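You operate a simulated robot arm through the tools that you are given. There is no shell and no other tool.

You run a simulated two-armed robot. Do the job below in one go: nothing can be reset, and whatever is moved stays where it is left.

## Task
Open the red lid, put the purple rag in the deck of the parts washer and shut the lid again. Then press the gauge button to switch it off. Then lift the wire rack open. Do these in the order given.

It is judged by the outcome, as a careful person would: the job done as asked, and still so three seconds after it is handed in. It fails if anything else is knocked over, pushed out of place, dropped, spilled or broken. Lids that push on must go on centred and level and be pressed home; caps that screw on are set level and turned clockwise until they are tight.

## Robot
Two 6-joint arms with two-finger parallel grippers on one trunk, on a base that moves. Base frame: it is fixed to the floor where the robot stands at the start and does not move with it; the origin is under the middle of the robot, x ahead of it, y to its left, z up. Lengths are in m, angles in degrees, forces in N, time in s.
The left shoulder is at the start at [0.06, 0.187, 1.318], the right one opposite. With the tool pointing down near the work surface each hand reaches from about 0.1 to 0.58 m from the robot's upright axis, wherever it stands, measured 20 degrees to its own side. Places, roughly: deck of the parts washer [0.7, -0.3, 0.7]; gauge button [-3.1, -2.5, 1.8]; purple rag [-1.25, -1.75, 1]; red lid [0.7, -0.3, 0.9]; wire rack [-2.1, 7, 0.6]. Payload 1.57 kg a hand.
The tool frame of a hand sits at the grasp point between the pads (the TCP): z along the fingers, y along the line on which they close. The tips reach 0.03 m beyond it. The gripper opens to 0.11 m. The fingers are 0.024 m wide and 0.012 m thick; the gripper's body (0.048 by 0.112 m) begins 0.078 m behind the TCP.
Orientation is that of the tool frame in the base frame, as a unit quaternion [x, y, z, w]. With the fingers straight down and closing along the base's y, the tool's x points along the base's -x, its y along +y and its z along -z.

## Interface
- The arms move only by the tool servo_tool. It takes "left_motion", "right_motion" or both (then of equal length, played together; a hand with none holds still); each is a list of rows, each a list of 2 entries, a list of its own where there are three numbers: the shift along the tool's x, y, z in m, then the turn, a rotation vector about the tool's x, y, z in degrees. In form: [[[tx, ty, tz], [ax, ay, az]], ...]. A call has 1 to 20 rows; each row shifts and turns the commanded pose from where the row before left it, along the tool's axes as they then stand. "left_jaw" and "right_jaw" are, for a hand that has rows, the opening, from 0 (shut) to 1 (fully open), set as the call begins (left out, the last holds). Each row takes 0.2 s and may step no farther than 0.05 m and 8.6 degrees from the row before; otherwise, or with a gripper value out of range, the whole call is refused. A pose out of reach is approached as far as the arm can. The call stops where the force on the tool passes 40 N (or 10 N more than at its start, if that is more) or the arm is blocked; 0.2 s more then pass. Each finger travels about 0.153 m/s and halts on what it meets, pressing with about 36 N; the grip force reading is that of the motor and also rises with nothing between the fingers. The clock runs only during rows and for 0.2 s after the last one: add rows that do not move to give the fingers time. The reply holds the time, the measured pose of the TCP, the force on the tool along the base axes, the opening and the grip force, in the units named above and with some noise, with the torque about the TCP (base axes, N m) and any sound that the robot's microphone picked up.
- Cameras (640 x 400 px; columns grow to the right, rows downward): "scene" is now at [0.0139, -0.0169, 1.8637]; the picture's right is [-0.13, -0.99, -0.00], its down [-0.79, 0.10, -0.60] and it looks along [0.60, -0.08, -0.80] (base axes); focal length 288 px, centre (320, 200). "left" rides on the left gripper at [0.07, -0.016, -0.141] in its tool frame; the picture's right is [0.23, 0.97, 0.00], its down [-0.85, 0.20, -0.48] and it looks along [-0.47, 0.11, 0.88] (tool axes); focal length 222 px, centre (320, 200). "right" rides on the right gripper at [0.07, 0.016, -0.141] in its tool frame; the picture's right is [-0.23, 0.97, 0.00], its down [-0.85, -0.20, -0.48] and it looks along [-0.47, -0.11, 0.88] (tool axes); focal length 222 px, centre (320, 200).
- camera(camera): a new picture of that camera. No time passes.
- lift_body(by): slides the trunk up (or, below 0, down) by that many m; the arms and the scene camera ride with it, the base frame stays. It gives what a move gives, with no picture.
- base_move(legs): drives the robot by 1 to 6 legs, each [ahead, left, turn to the left] in m, m and degrees, along the robot's own axes; the way and the turn of a leg run together, so that a leg with both is an arc; at most 1.5 m and 180 degrees a leg. The arms and the cameras ride along, it lands a little off, and it stops where it bumps. It gives what a move gives.
- aim_head(pan, tilt): turns the head with the scene camera to pan (to the left, within 86 degrees either way) and tilt (down, from -29 to 69), counted from straight ahead of the robot. It gives what a move gives.
- probe_pixels(camera, pixels): there is no depth. For up to 12 entries [column, row, z] of the newest picture of that camera ("zoom" is the newest enlarged one), the place [x, y] in the base frame at which the ray of that pixel passes the height z, good to about 0.003 m, but the place of the scene camera against the robot may be out by one fixed shift of up to 0.012 m in any direction. No time passes.
- close_up(camera, box): a new picture of the part [left, top, right, bottom] of that camera's present view, enlarged. No time passes.
- hand_in(): hands the job in; it is judged then, once.

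Open the grippers and draw the arms clear of the work before you hand the job in, unless the task says otherwise.

The tools are called after ">>>" as name(argument=value, ...) on one line, values as JSON. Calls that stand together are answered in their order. servo_tool: Moves the arms, as the interface text tells. Its arguments: {"type":"object","properties":{"left_motion":{"type":"array","items":{"type":"array"}},"left_jaw":{"type":"number"},"right_motion":{"type":"array","items":{"type":"array"}},"right_jaw":{"type":"number"}},"required":[]} The other tools are called the same way: lift_body (by) moves the trunk up or down; base_move (legs) drives the base; aim_head (pan, tilt) turns the head that bears the scene camera; camera (camera) takes a picture; probe_pixels (camera, pixels) gives the place at which the rays of pixels pass given heights; close_up (camera, box) takes an enlarged picture of a part of a camera's view; hand_in () hands the job in.

At the start:

```text
time: 0.0
left_tool_pos: [0.3391, 0.0557, 1.5829]
left_orientation: [0.0, 1.0, 0.0, 0.0]
left_contact_force: [0.4, -0.8, 0.5]
left_torque: [-0.02, 0.05, 0.01]
left_grip_width: 0.1102
left_grip_force: 0.0
right_tool_pos: [0.3278, -0.2391, 1.5821]
right_orientation: [0.0, 1.0, -0.002, 0.001]
right_contact_force: [0.6, -0.1, 0.6]
right_torque: [0.0, 0.05, 0.0]
right_grip_width: 0.1102
right_grip_force: 0.1
trunk travel left (down, up): [-0.946, 0.044]
robot x, y, heading: [-0.0015, -0.0026, 0.4]
head pan, tilt (commanded): [-7.5, 53.0]
```

scene: 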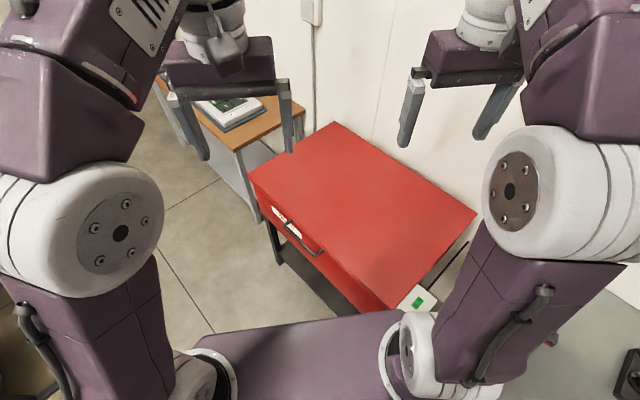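
right: 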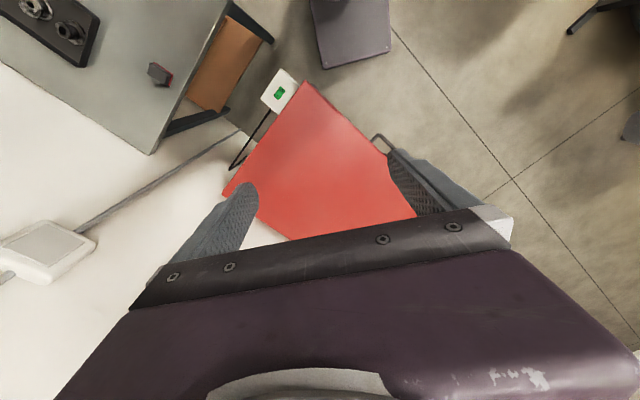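
left: 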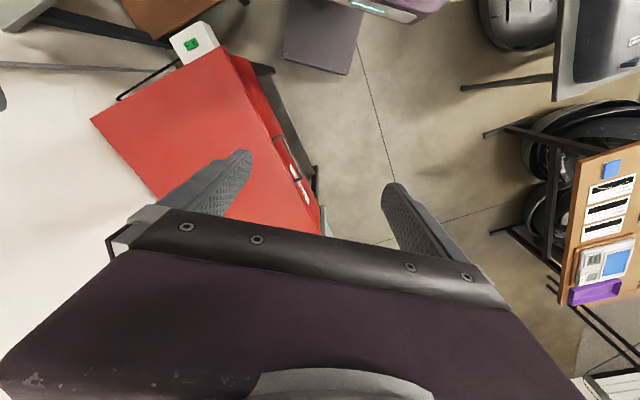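

The scene picture shows the red parts washer with a handle at about (300, 240) and a green button at (418, 300). I take a close-up look at it first.

>>> close_up(camera="scene", box=[230, 110, 490, 320])

>>> probe_pixels(camera="scene", pixels=[[335, 122, 0.9], [477, 213, 0.9], [388, 308, 0.9], [250, 172, 0.9], [283, 225, 0.85], [322, 252, 0.85], [418, 300, 0.85]])

```text
1.90 times, centred on (360, 215) of scene
```

zoom: 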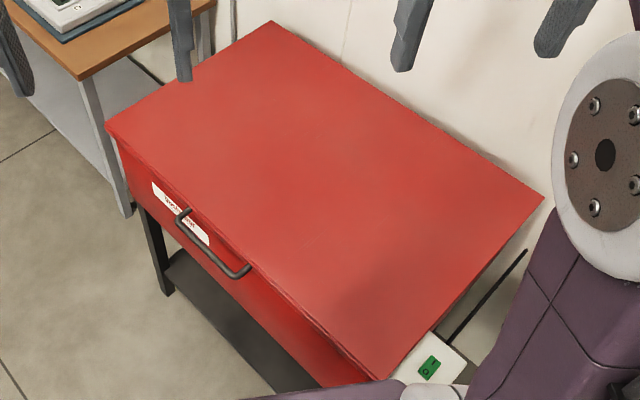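

```text
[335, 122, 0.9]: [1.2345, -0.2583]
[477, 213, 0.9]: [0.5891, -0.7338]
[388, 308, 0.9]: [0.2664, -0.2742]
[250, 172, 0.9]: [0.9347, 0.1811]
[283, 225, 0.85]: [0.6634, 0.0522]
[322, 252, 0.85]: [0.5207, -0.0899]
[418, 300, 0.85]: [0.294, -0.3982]
```

The lid spans from about (0.27,-0.27) to (1.23,-0.26), with the handle on the front-left side. I'll look around the room with the head to understand the layout.

>>> aim_head(pan=-80, tilt=20)

>>> camera(camera="scene")

>>> aim_head(pan=80, tilt=20)

>>> camera(camera="scene")

>>> aim_head(pan=0, tilt=20)

>>> camera(camera="scene")

```text
time: 1.4
left_tool_pos: [0.338, 0.0558, 1.5831]
left_orientation: [0.0, 1.0, -0.001, 0.0]
left_contact_force: [-0.8, -1.1, 0.1]
left_torque: [-0.05, -0.01, 0.0]
left_grip_width: 0.11
left_grip_force: 0.1
right_tool_pos: [0.3289, -0.2386, 1.5814]
right_orientation: [0.0, 1.0, -0.001, 0.0]
right_contact_force: [-0.2, -0.1, -0.8]
right_torque: [-0.03, -0.01, 0.01]
right_grip_width: 0.1101
right_grip_force: 0.1
trunk travel left (down, up): [-0.946, 0.044]
robot x, y, heading: [0.0023, -0.0004, 0.1]
head pan, tilt (commanded): [-80.0, 20.0]
```

```text
taken
```

scene: 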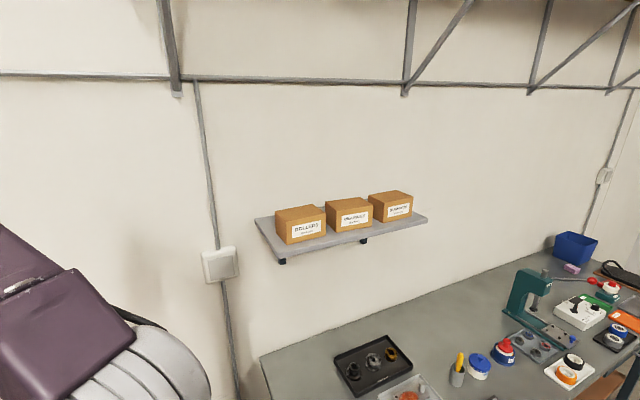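

```text
time: 3.9
left_tool_pos: [0.3392, 0.0548, 1.5816]
left_orientation: [0.0, 1.0, 0.0, -0.001]
left_contact_force: [0.5, 0.1, 0.1]
left_torque: [-0.03, 0.03, 0.02]
left_grip_width: 0.11
left_grip_force: 0.0
right_tool_pos: [0.3296, -0.2393, 1.5808]
right_orientation: [0.001, 1.0, -0.001, -0.001]
right_contact_force: [-0.4, -0.8, -0.4]
right_torque: [0.02, -0.02, 0.02]
right_grip_width: 0.1099
right_grip_force: 0.0
trunk travel left (down, up): [-0.946, 0.044]
robot x, y, heading: [-0.0028, -0.0027, 0.1]
head pan, tilt (commanded): [80.0, 20.0]
```

```text
taken
```

scene: 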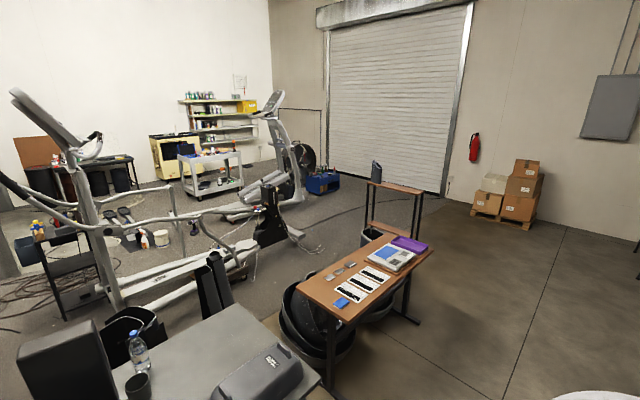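

```text
time: 5.4
left_tool_pos: [0.3381, 0.0562, 1.5816]
left_orientation: [0.0, 1.0, 0.0, -0.001]
left_contact_force: [-0.6, 0.2, -0.3]
left_torque: [-0.02, 0.0, 0.06]
left_grip_width: 0.1099
left_grip_force: 0.1
right_tool_pos: [0.3292, -0.238, 1.5814]
right_orientation: [0.0, 1.0, -0.001, 0.001]
right_contact_force: [-0.3, 0.0, 0.1]
right_torque: [-0.02, 0.01, 0.02]
right_grip_width: 0.1099
right_grip_force: 0.1
trunk travel left (down, up): [-0.946, 0.044]
robot x, y, heading: [0.0015, 0.0035, 0.1]
head pan, tilt (commanded): [0.0, 20.0]
```

```text
taken
```

scene: 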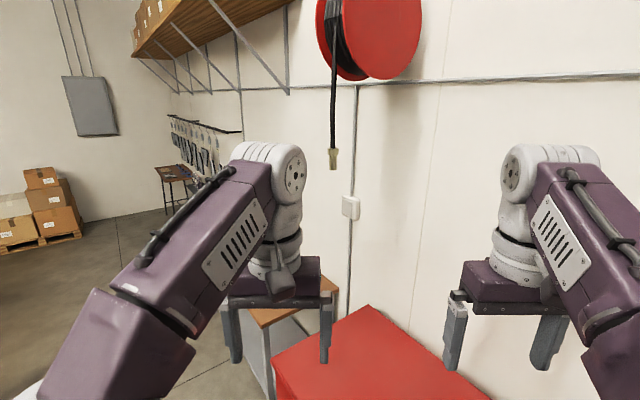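

I see the hose reel above and a table left of the washer. I look left and down to judge free floor space before driving around to the front of the washer.

>>> aim_head(pan=45, tilt=45)

>>> camera(camera="scene")

>>> aim_head(pan=86, tilt=50)

>>> camera(camera="scene")

```text
time: 6.5
left_tool_pos: [0.3389, 0.0547, 1.5824]
left_orientation: [-0.001, 1.0, 0.001, 0.001]
left_contact_force: [0.6, 0.0, -0.2]
left_torque: [0.05, -0.01, 0.0]
left_grip_width: 0.1098
left_grip_force: 0.1
right_tool_pos: [0.3285, -0.2371, 1.5818]
right_orientation: [0.0, 1.0, 0.0, 0.001]
right_contact_force: [-0.2, -1.2, 0.0]
right_torque: [0.0, 0.01, -0.03]
right_grip_width: 0.11
right_grip_force: 0.1
trunk travel left (down, up): [-0.946, 0.044]
robot x, y, heading: [-0.0006, -0.0024, 0.3]
head pan, tilt (commanded): [45.0, 45.0]
```

```text
taken
```

scene: 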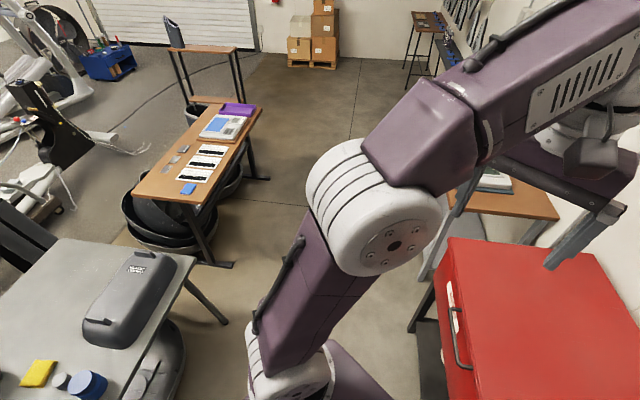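

```text
time: 7.6
left_tool_pos: [0.3388, 0.0562, 1.5814]
left_orientation: [0.001, 1.0, 0.0, 0.0]
left_contact_force: [0.7, 0.4, -0.2]
left_torque: [0.01, 0.0, -0.02]
left_grip_width: 0.11
left_grip_force: 0.1
right_tool_pos: [0.3285, -0.2388, 1.5827]
right_orientation: [0.0, 1.0, -0.001, 0.0]
right_contact_force: [0.2, -0.5, -0.6]
right_torque: [-0.02, -0.01, 0.01]
right_grip_width: 0.11
right_grip_force: 0.0
trunk travel left (down, up): [-0.946, 0.044]
robot x, y, heading: [-0.001, -0.0029, 0.4]
head pan, tilt (commanded): [85.9, 50.0]
```

```text
taken
```

scene: 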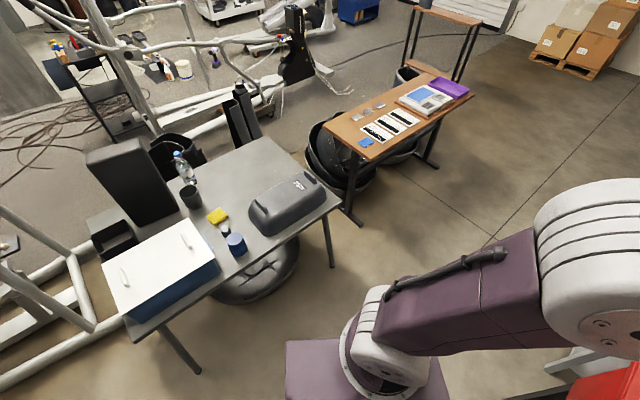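

A grey table stands to the left and a wooden one beyond. I probe their edges and leg feet to know the free corridor.

>>> probe_pixels(camera="scene", pixels=[[200, 372, 0.0], [332, 267, 0.0], [352, 225, 0.0], [435, 167, 0.0], [130, 335, 0.75], [340, 200, 0.75], [325, 120, 0.75], [472, 95, 0.75], [495, 238, 0.0]])

```text
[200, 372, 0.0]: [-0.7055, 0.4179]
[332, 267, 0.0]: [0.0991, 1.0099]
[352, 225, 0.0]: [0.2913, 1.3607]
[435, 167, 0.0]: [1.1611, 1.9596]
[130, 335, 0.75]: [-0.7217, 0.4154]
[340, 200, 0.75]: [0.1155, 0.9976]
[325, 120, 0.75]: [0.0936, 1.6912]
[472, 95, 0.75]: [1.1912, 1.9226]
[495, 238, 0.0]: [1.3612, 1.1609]
```

The grey table's near edge is about 1.1 m in front of the washer's front, so I have a corridor. I drive to stand square in front of the washer (heading about -56°).

>>> base_move(legs=[[0.0, 0.32, 0], [0.36, 0, 0], [0, 0, -55.7]])

>>> aim_head(pan=0, tilt=60)

>>> camera(camera="scene")

```text
time: 14.2
left_tool_pos: [0.598, 0.0715, 1.5833]
left_orientation: [0.464, 0.886, 0.0, 0.0]
left_contact_force: [0.6, -0.4, -1.0]
left_torque: [0.0, 0.0, 0.0]
left_grip_width: 0.11
left_grip_force: 0.0
right_tool_pos: [0.3494, -0.0863, 1.5817]
right_orientation: [0.464, 0.886, -0.002, -0.001]
right_contact_force: [0.6, 0.2, 0.7]
right_torque: [0.03, -0.03, -0.06]
right_grip_width: 0.11
right_grip_force: 0.1
trunk travel left (down, up): [-0.946, 0.044]
robot x, y, heading: [0.3589, 0.3171, -55.5]
head pan, tilt (commanded): [85.9, 50.0]
```

```text
time: 15.8
left_tool_pos: [0.5976, 0.0716, 1.5839]
left_orientation: [0.463, 0.886, 0.0, 0.0]
left_contact_force: [0.5, -0.1, 0.4]
left_torque: [0.03, 0.03, 0.05]
left_grip_width: 0.1099
left_grip_force: 0.1
right_tool_pos: [0.3491, -0.0868, 1.5814]
right_orientation: [0.465, 0.885, -0.002, -0.001]
right_contact_force: [0.2, -0.3, 0.0]
right_torque: [-0.02, 0.0, 0.0]
right_grip_width: 0.1103
right_grip_force: 0.1
trunk travel left (down, up): [-0.946, 0.044]
robot x, y, heading: [0.3559, 0.3208, -55.4]
head pan, tilt (commanded): [0.0, 60.0]
```

```text
taken
```

scene: 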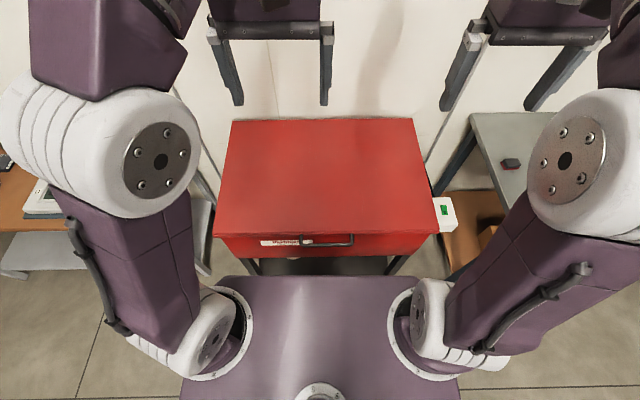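

Now squarely in front: handle at about (328, 240). I zoom in on the front edge.

>>> close_up(camera="scene", box=[200, 190, 460, 290])

>>> probe_pixels(camera="scene", pixels=[[232, 119, 0.9], [411, 118, 0.9], [438, 234, 0.9], [214, 235, 0.9], [303, 243, 0.85], [353, 243, 0.85], [328, 236, 0.87]])

>>> camera(camera="left")

>>> camera(camera="right")

```text
2.46 times, centred on (330, 240) of scene
```

zoom: 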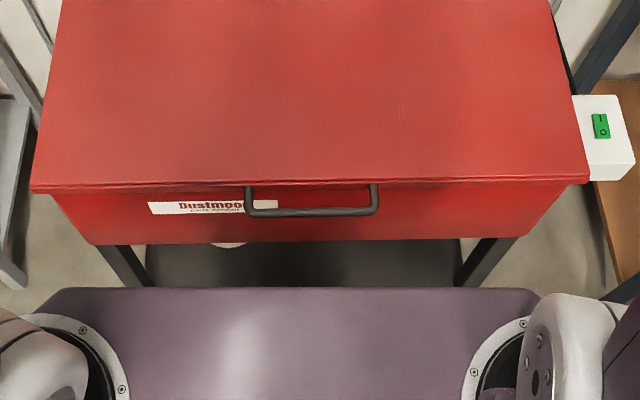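

```text
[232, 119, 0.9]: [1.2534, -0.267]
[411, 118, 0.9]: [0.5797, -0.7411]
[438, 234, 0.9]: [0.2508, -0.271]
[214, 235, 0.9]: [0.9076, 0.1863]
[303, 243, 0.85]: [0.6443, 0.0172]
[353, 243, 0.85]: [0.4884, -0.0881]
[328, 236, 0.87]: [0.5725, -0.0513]
```

```text
taken
```

left: 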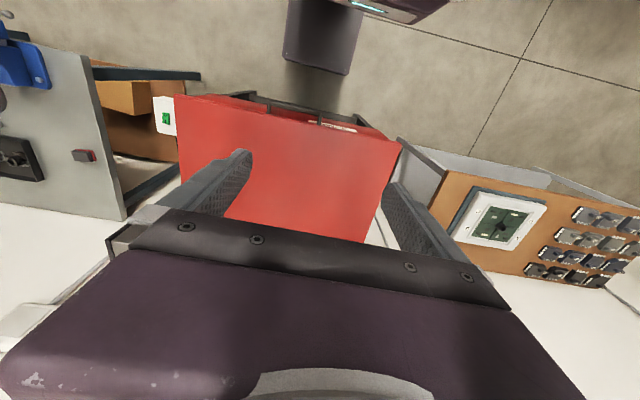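

```text
taken
```

right: 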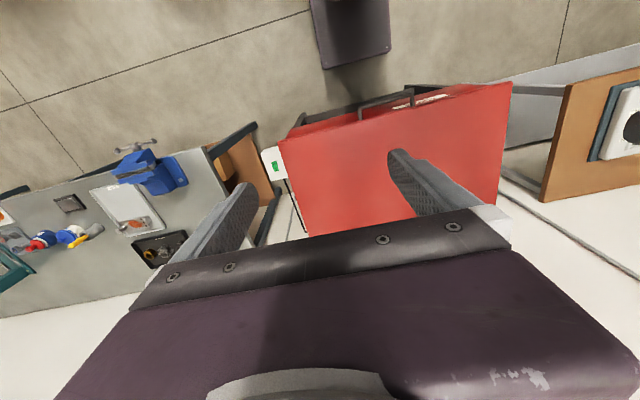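

The handle appears fixed to the lid's front rim, sticking out. I triangulate its height using the right hand camera as a second view.

>>> close_up(camera="right", box=[280, 60, 520, 210])

>>> close_up(camera="left", box=[160, 70, 420, 230])

```text
2.67 times, centred on (400, 135) of right
```

zoom: 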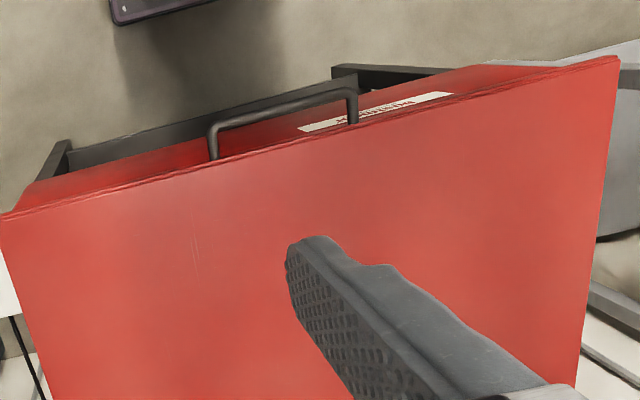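

```text
2.46 times, centred on (290, 150) of left
```

zoom: 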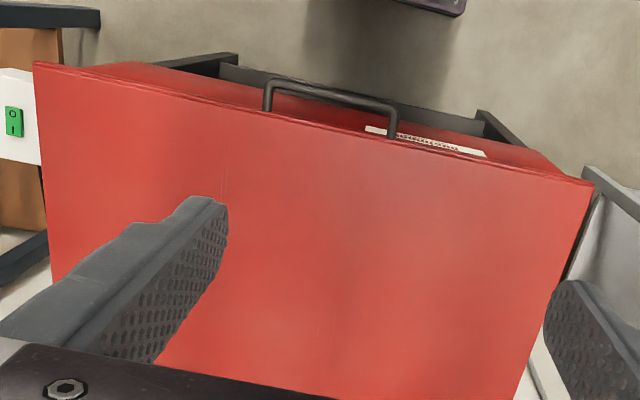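

I'll probe the bar's corner pixels in the left zoom (266,83), (395,107) and in the scene (301,245), (353,245) at several heights to triangulate.

>>> probe_pixels(camera="zoom", pixels=[[267, 84, 0.8], [267, 84, 0.84], [267, 84, 0.88], [267, 84, 0.92], [394, 108, 0.8], [394, 108, 0.84], [394, 108, 0.88], [394, 108, 0.92], [34, 62, 0.9], [593, 183, 0.9]])

>>> probe_pixels(camera="scene", pixels=[[300.7, 245, 0.8], [300.7, 245, 0.84], [300.7, 245, 0.88], [300.7, 245, 0.92], [353.2, 245, 0.8], [353.2, 245, 0.84], [353.2, 245, 0.88], [353.2, 245, 0.92], [438, 234, 0.88], [214, 235, 0.88]])

```text
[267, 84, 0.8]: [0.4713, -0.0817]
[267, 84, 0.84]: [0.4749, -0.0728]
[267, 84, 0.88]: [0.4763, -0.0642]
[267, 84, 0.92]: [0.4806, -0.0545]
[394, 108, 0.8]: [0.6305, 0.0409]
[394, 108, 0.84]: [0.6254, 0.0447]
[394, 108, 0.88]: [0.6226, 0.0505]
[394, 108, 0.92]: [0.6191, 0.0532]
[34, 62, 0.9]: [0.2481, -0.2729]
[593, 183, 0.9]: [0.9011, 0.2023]
```

```text
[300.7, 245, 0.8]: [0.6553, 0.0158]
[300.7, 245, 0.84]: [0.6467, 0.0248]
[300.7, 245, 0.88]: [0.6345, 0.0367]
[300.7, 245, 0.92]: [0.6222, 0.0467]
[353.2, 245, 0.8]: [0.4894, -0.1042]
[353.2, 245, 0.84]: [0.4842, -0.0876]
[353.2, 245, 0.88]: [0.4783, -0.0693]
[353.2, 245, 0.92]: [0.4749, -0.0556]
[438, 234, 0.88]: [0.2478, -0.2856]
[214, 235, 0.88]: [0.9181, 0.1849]
```

I want to know how near the base already is to the washer: the base plate's front edge shows at about (285,60)–(347,75) in the left camera. I probe that at floor-like heights.

>>> probe_pixels(camera="left", pixels=[[284, 61, 0.1], [347, 75, 0.1], [284, 61, 0.25], [347, 75, 0.25], [284, 61, 0.4], [347, 75, 0.4]])

>>> close_up(camera="left", box=[240, 0, 480, 150])

```text
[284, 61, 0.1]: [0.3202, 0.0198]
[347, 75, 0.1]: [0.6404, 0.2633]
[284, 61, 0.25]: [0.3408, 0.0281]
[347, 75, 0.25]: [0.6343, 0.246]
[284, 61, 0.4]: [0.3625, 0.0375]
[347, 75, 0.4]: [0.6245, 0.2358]
```

```text
2.67 times, centred on (360, 75) of left
```

zoom: 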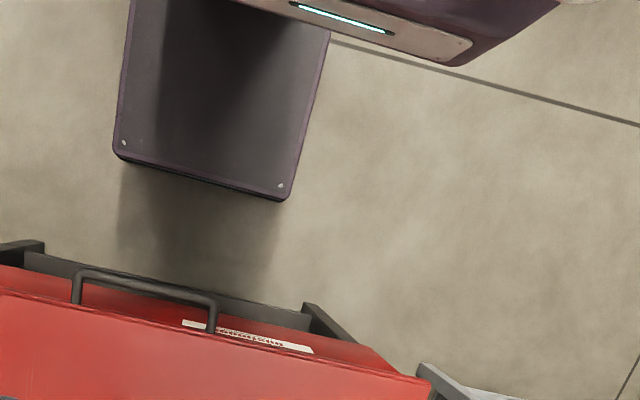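

The base front is about 0.22 m ahead of the axis, with some 0.2 m spare to the washer. I'll bring the left hand forward and lower, then pitch it to point at the wall so it can grip the handle bar.

>>> servo_tool(left_motion=[[[-0.02, 0, 0.042], [0, 0, 0]], [[-0.02, 0, 0.042], [0, 0, 0]], [[-0.02, 0, 0.042], [0, 0, 0]], [[-0.02, 0, 0.042], [0, 0, 0]], [[-0.02, 0, 0.042], [0, 0, 0]], [[-0.02, 0, 0.042], [0, 0, 0]], [[-0.02, 0, 0.042], [0, 0, 0]]], left_jaw=0.8)

```text
time: 17.4
left_tool_pos: [0.6772, -0.0461, 1.2849]
left_orientation: [0.464, 0.886, 0.0, 0.0]
left_contact_force: [-0.1, 0.0, -1.0]
left_torque: [-0.02, 0.02, -0.02]
left_grip_width: 0.088
left_grip_force: 0.0
right_tool_pos: [0.3507, -0.0895, 1.5812]
right_orientation: [0.465, 0.885, -0.001, -0.001]
right_contact_force: [0.1, 0.5, 0.3]
right_torque: [0.03, 0.03, -0.02]
right_grip_width: 0.1101
right_grip_force: 0.1
trunk travel left (down, up): [-0.946, 0.044]
robot x, y, heading: [0.3616, 0.3189, -55.3]
head pan, tilt (commanded): [0.0, 60.0]
```

The left hand is now above the lid at z 1.285. I pitch it 90° to point toward the wall.

>>> servo_tool(left_motion=[[[0, 0, 0], [0, -8.18, 0]], [[0, 0, 0], [0, -8.18, 0]], [[0, 0, 0], [0, -8.18, 0]], [[0, 0, 0], [0, -8.18, 0]], [[0, 0, 0], [0, -8.18, 0]], [[0, 0, 0], [0, -8.18, 0]], [[0, 0, 0], [0, -8.18, 0]], [[0, 0, 0], [0, -8.18, 0]], [[0, 0, 0], [0, -8.18, 0]], [[0, 0, 0], [0, -8.18, 0]], [[0, 0, 0], [0, -8.18, 0]]])

>>> camera(camera="scene")

```text
time: 19.8
left_tool_pos: [0.6566, -0.1179, 1.367]
left_orientation: [0.33, 0.626, -0.324, 0.628]
left_contact_force: [0.1, -0.9, 0.0]
left_torque: [-0.02, 0.02, 0.05]
left_grip_width: 0.0881
left_grip_force: 0.0
left hand out of reach, approached as far as the arm can: row 8, 9, 10, 11
right_tool_pos: [0.3492, -0.0893, 1.5813]
right_orientation: [0.464, 0.886, -0.001, -0.001]
right_contact_force: [-0.1, 0.4, 0.3]
right_torque: [0.01, -0.02, -0.03]
right_grip_width: 0.1099
right_grip_force: 0.0
trunk travel left (down, up): [-0.946, 0.044]
robot x, y, heading: [0.3577, 0.3187, -55.2]
head pan, tilt (commanded): [0.0, 60.0]
```

```text
taken
```

scene: 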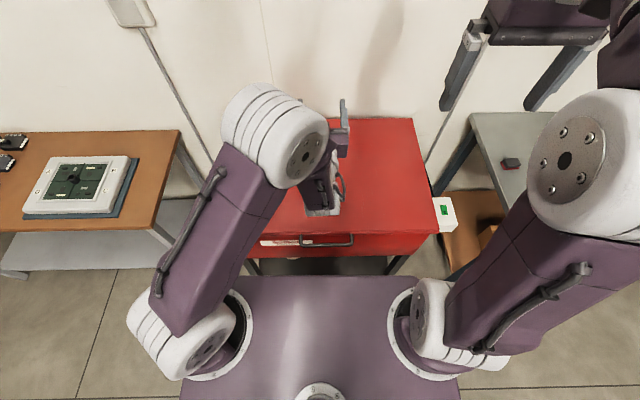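

The hand points forward but can't come nearer than about 0.53 m ahead of the axis, so I'll need to stand further back. First I roll the hand 90° so the fingers close vertically.

>>> servo_tool(left_motion=[[[0, 0, 0.01], [0, 0, 8.18]], [[0, 0, 0.01], [0, 0, 8.18]], [[0, 0, 0.01], [0, 0, 8.18]], [[0, 0, 0], [0, 0, 8.18]], [[0, 0, 0], [0, 0, 8.18]], [[0, 0, 0], [0, 0, 8.18]], [[0, 0, 0], [0, 0, 8.18]], [[0, 0, 0], [0, 0, 8.18]], [[0, 0, 0], [0, 0, 8.18]], [[0, 0, 0], [0, 0, 8.18]], [[0, 0, 0], [0, 0, 8.18]]])

>>> camera(camera="scene")

```text
time: 22.1
left_tool_pos: [0.6741, -0.1412, 1.3668]
left_orientation: [0.675, 0.211, 0.212, 0.674]
left_contact_force: [-0.5, -0.5, 0.6]
left_torque: [-0.03, 0.01, -0.02]
left_grip_width: 0.0881
left_grip_force: 0.1
right_tool_pos: [0.3491, -0.0884, 1.5813]
right_orientation: [0.466, 0.885, -0.001, 0.0]
right_contact_force: [-0.2, -0.5, 0.1]
right_torque: [-0.03, -0.01, 0.02]
right_grip_width: 0.1102
right_grip_force: 0.0
trunk travel left (down, up): [-0.946, 0.044]
robot x, y, heading: [0.3593, 0.319, -55.3]
head pan, tilt (commanded): [0.0, 60.0]
```

```text
taken
```

scene: 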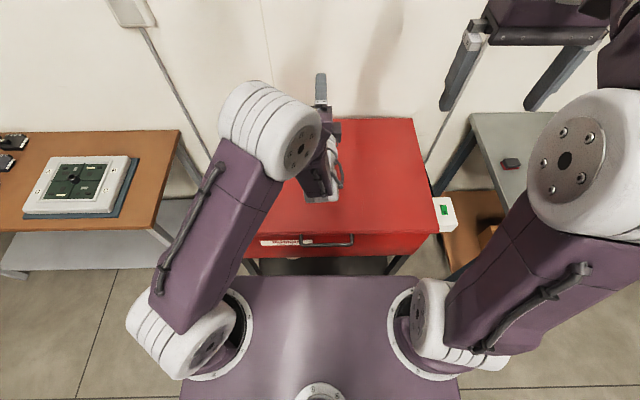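

The roll worked: fingers now close vertically, hand pointing at the wall. I back the base off 0.28 m so the hand is in front of the handle, then lower the trunk.

>>> base_move(legs=[[-0.28, 0, 0]])

>>> lift_body(by=-0.38)

>>> camera(camera="scene")

>>> camera(camera="left")

```text
time: 24.1
left_tool_pos: [0.5186, 0.0838, 1.3647]
left_orientation: [0.676, 0.211, 0.21, 0.674]
left_contact_force: [-0.6, -1.0, 0.2]
left_torque: [0.01, -0.01, 0.01]
left_grip_width: 0.0879
left_grip_force: 0.0
right_tool_pos: [0.1934, 0.1383, 1.581]
right_orientation: [0.464, 0.886, 0.0, -0.002]
right_contact_force: [-0.5, 0.3, -0.3]
right_torque: [0.03, 0.0, 0.04]
right_grip_width: 0.1098
right_grip_force: 0.0
trunk travel left (down, up): [-0.946, 0.044]
robot x, y, heading: [0.2009, 0.5455, -55.2]
head pan, tilt (commanded): [0.0, 60.0]
```

```text
time: 27.8
left_tool_pos: [0.5162, 0.087, 0.9864]
left_orientation: [0.675, 0.211, 0.211, 0.675]
left_contact_force: [0.6, 0.4, 0.4]
left_torque: [-0.03, -0.04, -0.01]
left_grip_width: 0.0879
left_grip_force: 0.1
right_tool_pos: [0.1898, 0.1431, 1.2019]
right_orientation: [0.464, 0.886, -0.001, 0.0]
right_contact_force: [0.4, 0.2, 0.5]
right_torque: [-0.02, 0.03, -0.02]
right_grip_width: 0.1102
right_grip_force: 0.0
trunk travel left (down, up): [-0.566, 0.424]
robot x, y, heading: [0.1988, 0.5498, -55.3]
head pan, tilt (commanded): [0.0, 60.0]
```

```text
taken
```

scene: 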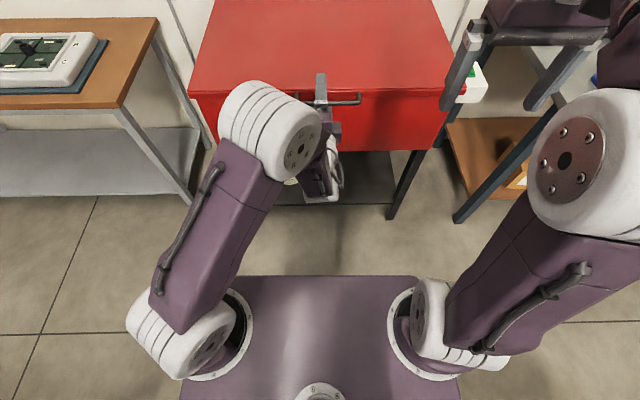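

```text
taken
```

left: 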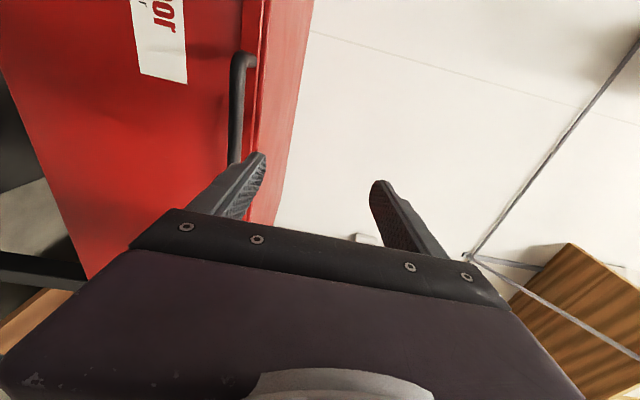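

The left hand camera (image right = up) shows the handle bar at columns 232–245, below the current TCP height. I zoom in to see the attachment and measure.

>>> close_up(camera="left", box=[180, 20, 340, 120])

>>> probe_pixels(camera="left", pixels=[[237, 70, 0.9], [237, 70, 0.88], [237, 70, 0.92], [262, 70, 0.9], [262, 70, 0.88], [262, 70, 0.92]])

>>> close_up(camera="scene", box=[270, 60, 400, 160])

```text
4.00 times, centred on (260, 70) of left
```

zoom: 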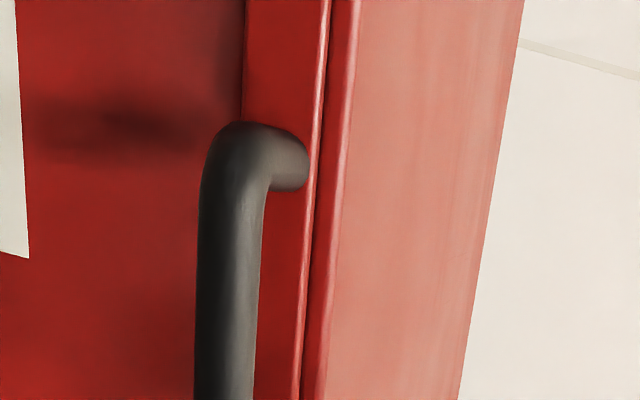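

```text
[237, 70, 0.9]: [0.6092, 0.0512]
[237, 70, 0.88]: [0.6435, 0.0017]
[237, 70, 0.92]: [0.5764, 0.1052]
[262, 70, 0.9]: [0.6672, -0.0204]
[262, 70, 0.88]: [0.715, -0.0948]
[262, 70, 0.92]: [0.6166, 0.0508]
```

```text
4.00 times, centred on (335, 110) of scene
```

zoom: 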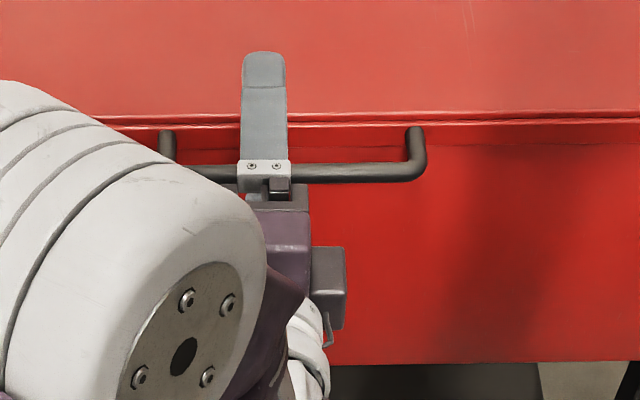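

Triangulation puts the bar at about z 0.895, v such that it's ~0.094 m ahead of the TCP. I lower the trunk by 0.091 and check the view before moving in.

>>> lift_body(by=-0.091)

>>> servo_tool(left_motion=[[[0, 0, 0.03], [0, 0, 0]], [[0, 0, 0.015], [0, 0, 0]]])

>>> camera(camera="left")

>>> close_up(camera="scene", box=[250, 40, 430, 170])

```text
time: 29.0
left_tool_pos: [0.5162, 0.088, 0.8954]
left_orientation: [0.676, 0.211, 0.211, 0.673]
left_contact_force: [-1.1, 0.2, -0.2]
left_torque: [0.01, 0.0, -0.01]
left_grip_width: 0.0879
left_grip_force: 0.0
right_tool_pos: [0.1916, 0.1417, 1.1119]
right_orientation: [0.464, 0.886, -0.001, 0.0]
right_contact_force: [-0.1, 0.5, 1.1]
right_torque: [-0.01, 0.02, 0.01]
right_grip_width: 0.1101
right_grip_force: 0.0
trunk travel left (down, up): [-0.475, 0.515]
robot x, y, heading: [0.2004, 0.5475, -55.1]
head pan, tilt (commanded): [0.0, 60.0]
```

```text
time: 29.6
left_tool_pos: [0.5414, 0.0518, 0.8968]
left_orientation: [0.675, 0.211, 0.211, 0.675]
left_contact_force: [0.2, 0.1, 0.2]
left_torque: [-0.01, 0.03, 0.05]
left_grip_width: 0.0881
left_grip_force: 0.1
right_tool_pos: [0.1919, 0.142, 1.1104]
right_orientation: [0.464, 0.886, -0.001, -0.001]
right_contact_force: [0.2, -0.8, 0.2]
right_torque: [0.02, -0.02, -0.01]
right_grip_width: 0.11
right_grip_force: 0.1
trunk travel left (down, up): [-0.475, 0.515]
robot x, y, heading: [0.2016, 0.5464, -55.6]
head pan, tilt (commanded): [0.0, 60.0]
```

```text
taken
```

left: 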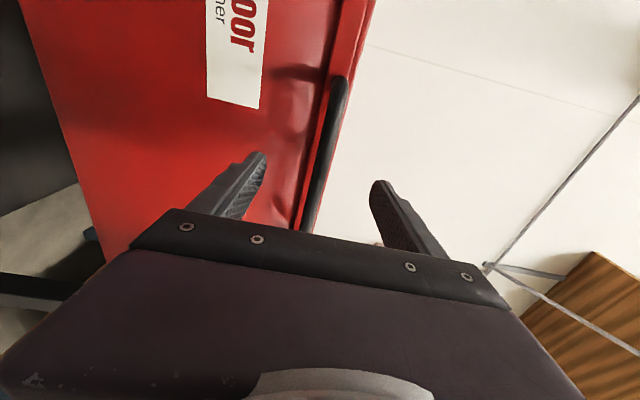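

```text
3.08 times, centred on (340, 105) of scene
```

zoom: 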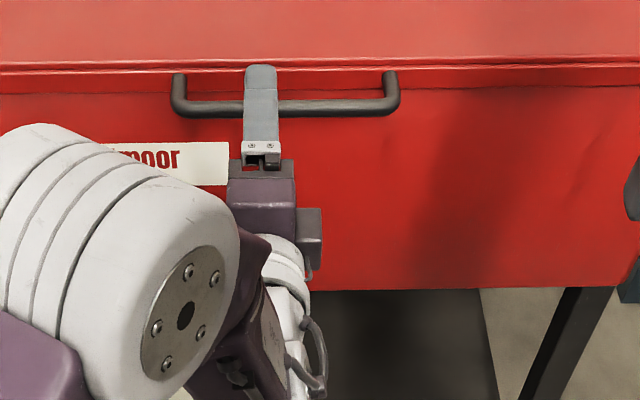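

The bar lies midway between the fingers in the hand view (around (325,150)). I advance 0.042 m and then close on the bar.

>>> servo_tool(left_motion=[[[0, 0, 0.02], [0, 0, 0]], [[0, 0, 0.015], [0, 0, 0]], [[0, 0, 0.007], [0, 0, 0]]])

>>> camera(camera="left")

>>> close_up(camera="scene", box=[250, 40, 430, 170])

```text
time: 30.4
left_tool_pos: [0.5655, 0.0166, 0.8961]
left_orientation: [0.675, 0.21, 0.211, 0.675]
left_contact_force: [1.3, -0.2, -0.2]
left_torque: [-0.01, -0.01, 0.0]
left_grip_width: 0.088
left_grip_force: 0.1
right_tool_pos: [0.191, 0.1414, 1.1107]
right_orientation: [0.464, 0.886, -0.001, -0.001]
right_contact_force: [0.4, 0.6, -0.6]
right_torque: [-0.01, 0.02, -0.01]
right_grip_width: 0.1101
right_grip_force: 0.2
trunk travel left (down, up): [-0.475, 0.515]
robot x, y, heading: [0.1997, 0.5483, -55.3]
head pan, tilt (commanded): [0.0, 60.0]
```

```text
taken
```

left: 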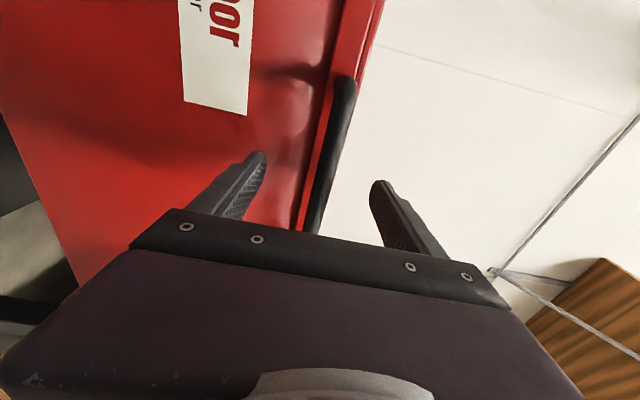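

```text
3.08 times, centred on (340, 105) of scene
```

zoom: 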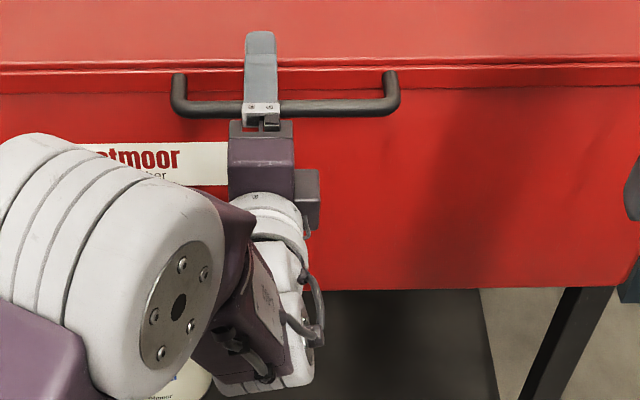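

The bar sits at the TCP depth, near the middle of the jaw. I close the jaw on it with idle rows.

>>> servo_tool(left_motion=[[[0, 0.003, 0], [0, 0, 0]], [[0, 0, 0], [0, 0, 0]], [[0, 0, 0], [0, 0, 0]], [[0, 0, 0], [0, 0, 0]], [[0, 0, 0], [0, 0, 0]]], left_jaw=0)

>>> camera(camera="left")

```text
time: 31.6
left_tool_pos: [0.5663, 0.0178, 0.8985]
left_orientation: [0.674, 0.211, 0.211, 0.676]
left_contact_force: [-1.8, 2.7, -4.5]
left_torque: [0.19, 0.09, -0.2]
left_grip_width: 0.0138
left_grip_force: 29.9
right_tool_pos: [0.1917, 0.1422, 1.1105]
right_orientation: [0.464, 0.886, 0.0, -0.001]
right_contact_force: [0.5, 0.7, -0.6]
right_torque: [0.03, -0.01, -0.04]
right_grip_width: 0.1099
right_grip_force: 0.1
trunk travel left (down, up): [-0.475, 0.515]
robot x, y, heading: [0.2008, 0.5477, -55.3]
head pan, tilt (commanded): [0.0, 60.0]
```

```text
taken
```

left: 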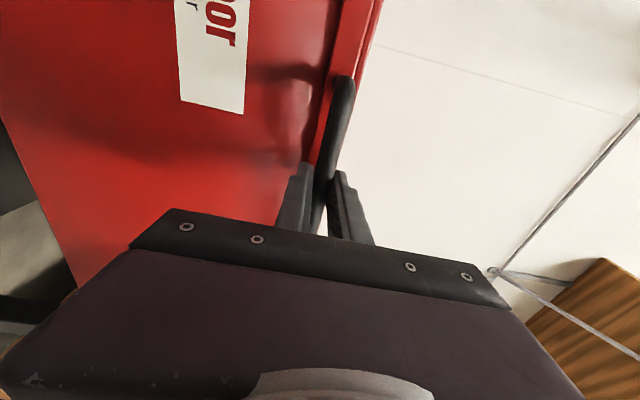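

The bar is gripped (width 0.0138, 30 N). I start lifting along the arc about the rear hinge (radius ≈0.61 m), a few degrees first, to feel the load.

>>> servo_tool(left_motion=[[[0, 0.013, 0.0002], [1.25, 0, 0]], [[0, 0.0133, 0.0002], [1.25, 0, 0]], [[0, 0.0133, 0.0002], [1.25, 0, 0]], [[0, 0.0133, 0.0002], [1.25, 0, 0]]])

>>> camera(camera="scene")

```text
time: 32.6
left_tool_pos: [0.567, 0.016, 0.9519]
left_orientation: [0.704, 0.221, 0.201, 0.644]
left_contact_force: [-4.4, 3.9, -1.9]
left_torque: [-0.17, 0.16, -0.36]
left_grip_width: 0.0137
left_grip_force: 30.6
right_tool_pos: [0.1898, 0.1426, 1.1112]
right_orientation: [0.464, 0.886, -0.001, 0.0]
right_contact_force: [-0.6, 0.1, -0.1]
right_torque: [0.02, -0.01, -0.01]
right_grip_width: 0.1099
right_grip_force: 0.1
trunk travel left (down, up): [-0.475, 0.515]
robot x, y, heading: [0.2017, 0.5477, -55.5]
head pan, tilt (commanded): [0.0, 60.0]
```

```text
taken
```

scene: 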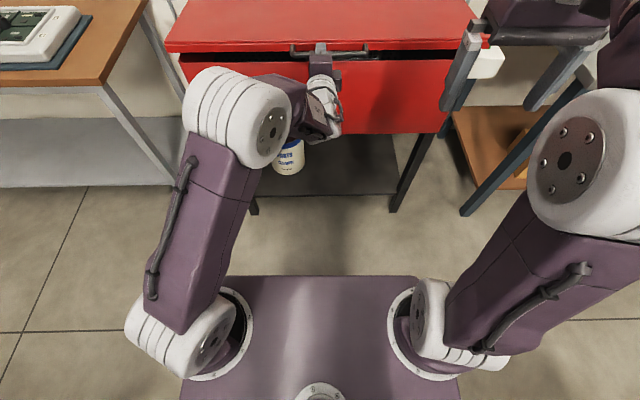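

The lid is lifting easily with very little force. I continue along the arc by 20°.

>>> servo_tool(left_motion=[[[0, 0.0266, 0.0006], [2.5, 0, 0]], [[0, 0.0266, 0.0006], [2.5, 0, 0]], [[0, 0.0266, 0.0006], [2.5, 0, 0]], [[0, 0.0266, 0.0006], [2.5, 0, 0]], [[0, 0.0266, 0.0006], [2.5, 0, 0]], [[0, 0.0266, 0.0006], [2.5, 0, 0]], [[0, 0.0266, 0.0006], [2.5, 0, 0]], [[0, 0.0266, 0.0006], [2.5, 0, 0]]])

>>> camera(camera="scene")

```text
time: 34.4
left_tool_pos: [0.5926, -0.0229, 1.1406]
left_orientation: [0.807, 0.251, 0.16, 0.51]
left_contact_force: [-1.2, -12.9, -4.0]
left_torque: [-0.39, 0.39, 0.53]
left_grip_width: 0.0138
left_grip_force: 30.5
left hand out of reach, approached as far as the arm can: row 8
right_tool_pos: [0.1914, 0.1377, 1.1102]
right_orientation: [0.465, 0.885, -0.001, -0.002]
right_contact_force: [-0.4, 0.0, 0.4]
right_torque: [0.01, -0.02, -0.02]
right_grip_width: 0.1102
right_grip_force: 0.1
trunk travel left (down, up): [-0.475, 0.515]
robot x, y, heading: [0.1991, 0.5502, -55.5]
head pan, tilt (commanded): [0.0, 60.0]
```

```text
taken
```

scene: 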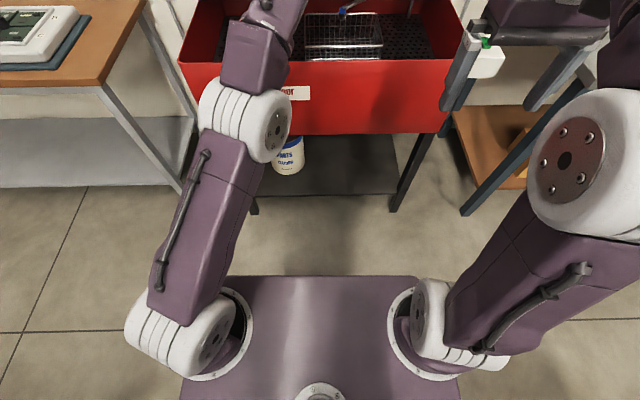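

Arm limit reached at about 23°. The tank interior shows a wire basket and deck. I loosen the jaw slightly to a cage (about 0.03 m) around the bar so trunk and base motion can continue the arc without strain.

>>> servo_tool(left_motion=[[[0, 0, 0], [0, 0, 0]], [[0, 0, 0], [0, 0, 0]]], left_jaw=0.3)

>>> aim_head(pan=0, tilt=40)

>>> camera(camera="scene")

>>> camera(camera="left")

```text
time: 35.0
left_tool_pos: [0.5927, -0.0195, 1.1459]
left_orientation: [0.805, 0.251, 0.16, 0.513]
left_contact_force: [0.3, 1.2, -0.4]
left_torque: [-0.02, 0.01, -0.02]
left_grip_width: 0.0347
left_grip_force: 1.1
right_tool_pos: [0.1908, 0.1428, 1.1106]
right_orientation: [0.464, 0.886, -0.002, -0.001]
right_contact_force: [-0.4, 0.0, 0.8]
right_torque: [-0.02, 0.0, 0.0]
right_grip_width: 0.11
right_grip_force: 0.1
trunk travel left (down, up): [-0.475, 0.515]
robot x, y, heading: [0.1997, 0.5479, -55.6]
head pan, tilt (commanded): [0.0, 60.0]
```

```text
time: 35.9
left_tool_pos: [0.5925, -0.0178, 1.1458]
left_orientation: [0.805, 0.252, 0.161, 0.513]
left_contact_force: [0.9, 0.7, -2.8]
left_torque: [-0.01, 0.06, 0.04]
left_grip_width: 0.0349
left_grip_force: 1.1
right_tool_pos: [0.1917, 0.1427, 1.1106]
right_orientation: [0.464, 0.886, -0.002, -0.001]
right_contact_force: [0.6, -0.1, -0.7]
right_torque: [-0.01, 0.0, 0.0]
right_grip_width: 0.1099
right_grip_force: 0.0
trunk travel left (down, up): [-0.475, 0.515]
robot x, y, heading: [0.1992, 0.55, -55.2]
head pan, tilt (commanded): [0.0, 40.0]
```

```text
taken
```

scene: 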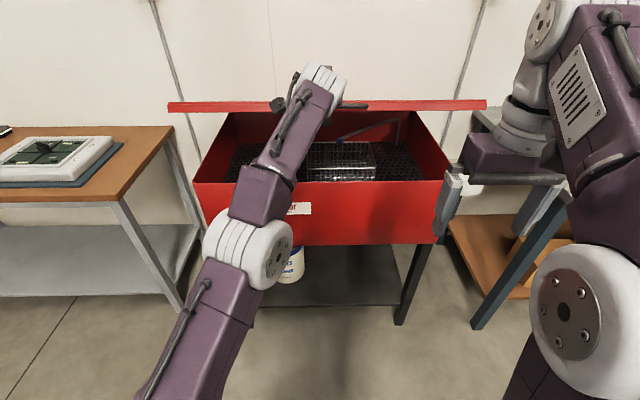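

```text
taken
```

left: 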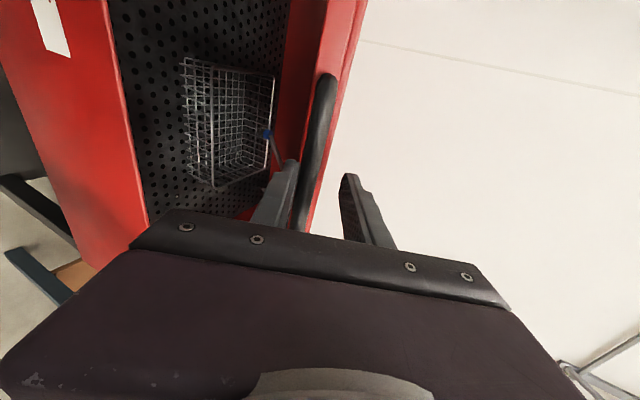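

The contact force is almost nil, so the lid may hold itself. I test: shift the cage about 0.008 m down and see whether the bar follows or stays.

>>> servo_tool(left_motion=[[[0, -0.008, 0], [0, 0, 0]], [[0, 0, 0], [0, 0, 0]], [[0, 0, 0], [0, 0, 0]]])

>>> camera(camera="left")

```text
time: 36.7
left_tool_pos: [0.5896, -0.0169, 1.1385]
left_orientation: [0.805, 0.252, 0.16, 0.513]
left_contact_force: [-0.4, 0.2, -1.5]
left_torque: [0.04, 0.0, 0.02]
left_grip_width: 0.0348
left_grip_force: 1.0
right_tool_pos: [0.1913, 0.1417, 1.1112]
right_orientation: [0.464, 0.886, -0.001, 0.0]
right_contact_force: [0.0, 0.2, -0.5]
right_torque: [0.0, 0.01, 0.0]
right_grip_width: 0.1102
right_grip_force: 0.1
trunk travel left (down, up): [-0.475, 0.515]
robot x, y, heading: [0.1999, 0.5505, -55.3]
head pan, tilt (commanded): [0.0, 40.0]
```

```text
taken
```

left: 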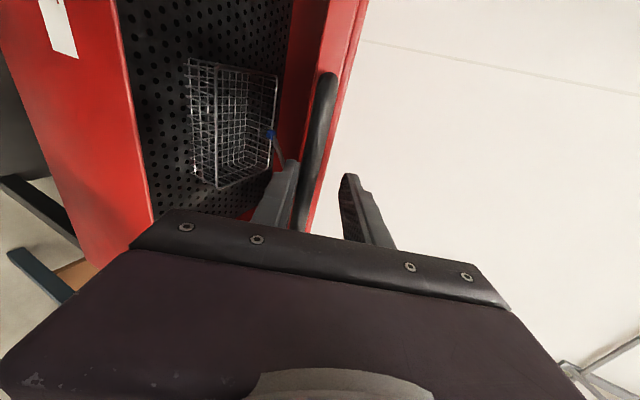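

The bar followed the finger down with about 2 N, so the lid needs holding at this angle. I continue upward by alternating small base-forward and trunk-up steps along the arc.

>>> lift_body(by=0.035)

>>> base_move(legs=[[0.015, 0, 0]])

>>> lift_body(by=0.03)

>>> base_move(legs=[[0.018, 0, 0]])

>>> camera(camera="left")

>>> camera(camera="scene")

```text
time: 37.5
left_tool_pos: [0.5898, -0.0168, 1.1732]
left_orientation: [0.805, 0.251, 0.16, 0.513]
left_contact_force: [0.0, 1.2, -0.4]
left_torque: [0.0, 0.02, -0.01]
left_grip_width: 0.034
left_grip_force: 0.8
right_tool_pos: [0.191, 0.141, 1.1457]
right_orientation: [0.464, 0.886, -0.002, 0.0]
right_contact_force: [0.6, 0.3, -0.7]
right_torque: [-0.04, 0.01, -0.03]
right_grip_width: 0.11
right_grip_force: 0.1
trunk travel left (down, up): [-0.51, 0.48]
robot x, y, heading: [0.1994, 0.5495, -55.5]
head pan, tilt (commanded): [0.0, 40.0]
```

```text
time: 38.2
left_tool_pos: [0.5986, -0.0277, 1.1738]
left_orientation: [0.804, 0.251, 0.161, 0.514]
left_contact_force: [-4.4, 6.5, 0.3]
left_torque: [0.39, 0.26, 0.11]
left_grip_width: 0.034
left_grip_force: 0.3
right_tool_pos: [0.1989, 0.1296, 1.1456]
right_orientation: [0.464, 0.886, 0.0, -0.001]
right_contact_force: [0.4, -0.4, -0.3]
right_torque: [0.02, 0.0, 0.03]
right_grip_width: 0.1099
right_grip_force: 0.0
trunk travel left (down, up): [-0.51, 0.48]
robot x, y, heading: [0.2061, 0.5347, -55.1]
head pan, tilt (commanded): [0.0, 40.0]
```

```text
time: 39.0
left_tool_pos: [0.5982, -0.0283, 1.2035]
left_orientation: [0.804, 0.251, 0.16, 0.514]
left_contact_force: [1.2, 0.7, -1.1]
left_torque: [-0.03, -0.06, 0.01]
left_grip_width: 0.0333
left_grip_force: 0.5
right_tool_pos: [0.1995, 0.1301, 1.1749]
right_orientation: [0.464, 0.886, -0.001, 0.0]
right_contact_force: [0.6, -0.8, 0.1]
right_torque: [0.02, 0.02, -0.01]
right_grip_width: 0.1101
right_grip_force: 0.0
trunk travel left (down, up): [-0.54, 0.45]
robot x, y, heading: [0.2099, 0.5324, -55.3]
head pan, tilt (commanded): [0.0, 40.0]
```

```text
time: 39.8
left_tool_pos: [0.608, -0.0427, 1.2043]
left_orientation: [0.805, 0.25, 0.161, 0.514]
left_contact_force: [0.2, 0.0, 0.3]
left_torque: [-0.02, 0.01, 0.0]
left_grip_width: 0.0333
left_grip_force: 0.1
right_tool_pos: [0.2086, 0.1165, 1.1762]
right_orientation: [0.465, 0.885, -0.002, 0.0]
right_contact_force: [0.7, 0.2, -0.3]
right_torque: [0.0, -0.01, 0.0]
right_grip_width: 0.1099
right_grip_force: 0.1
trunk travel left (down, up): [-0.54, 0.45]
robot x, y, heading: [0.2158, 0.5236, -55.4]
head pan, tilt (commanded): [0.0, 40.0]
```

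```text
taken
```

left: 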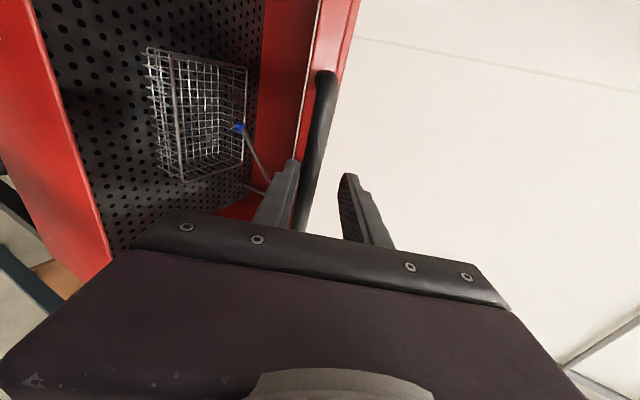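

```text
taken
```

scene: 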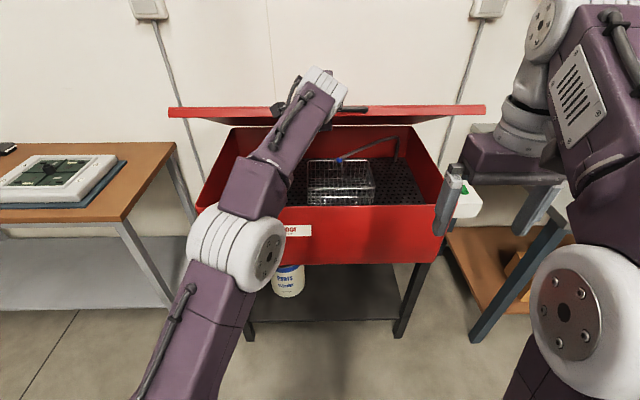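

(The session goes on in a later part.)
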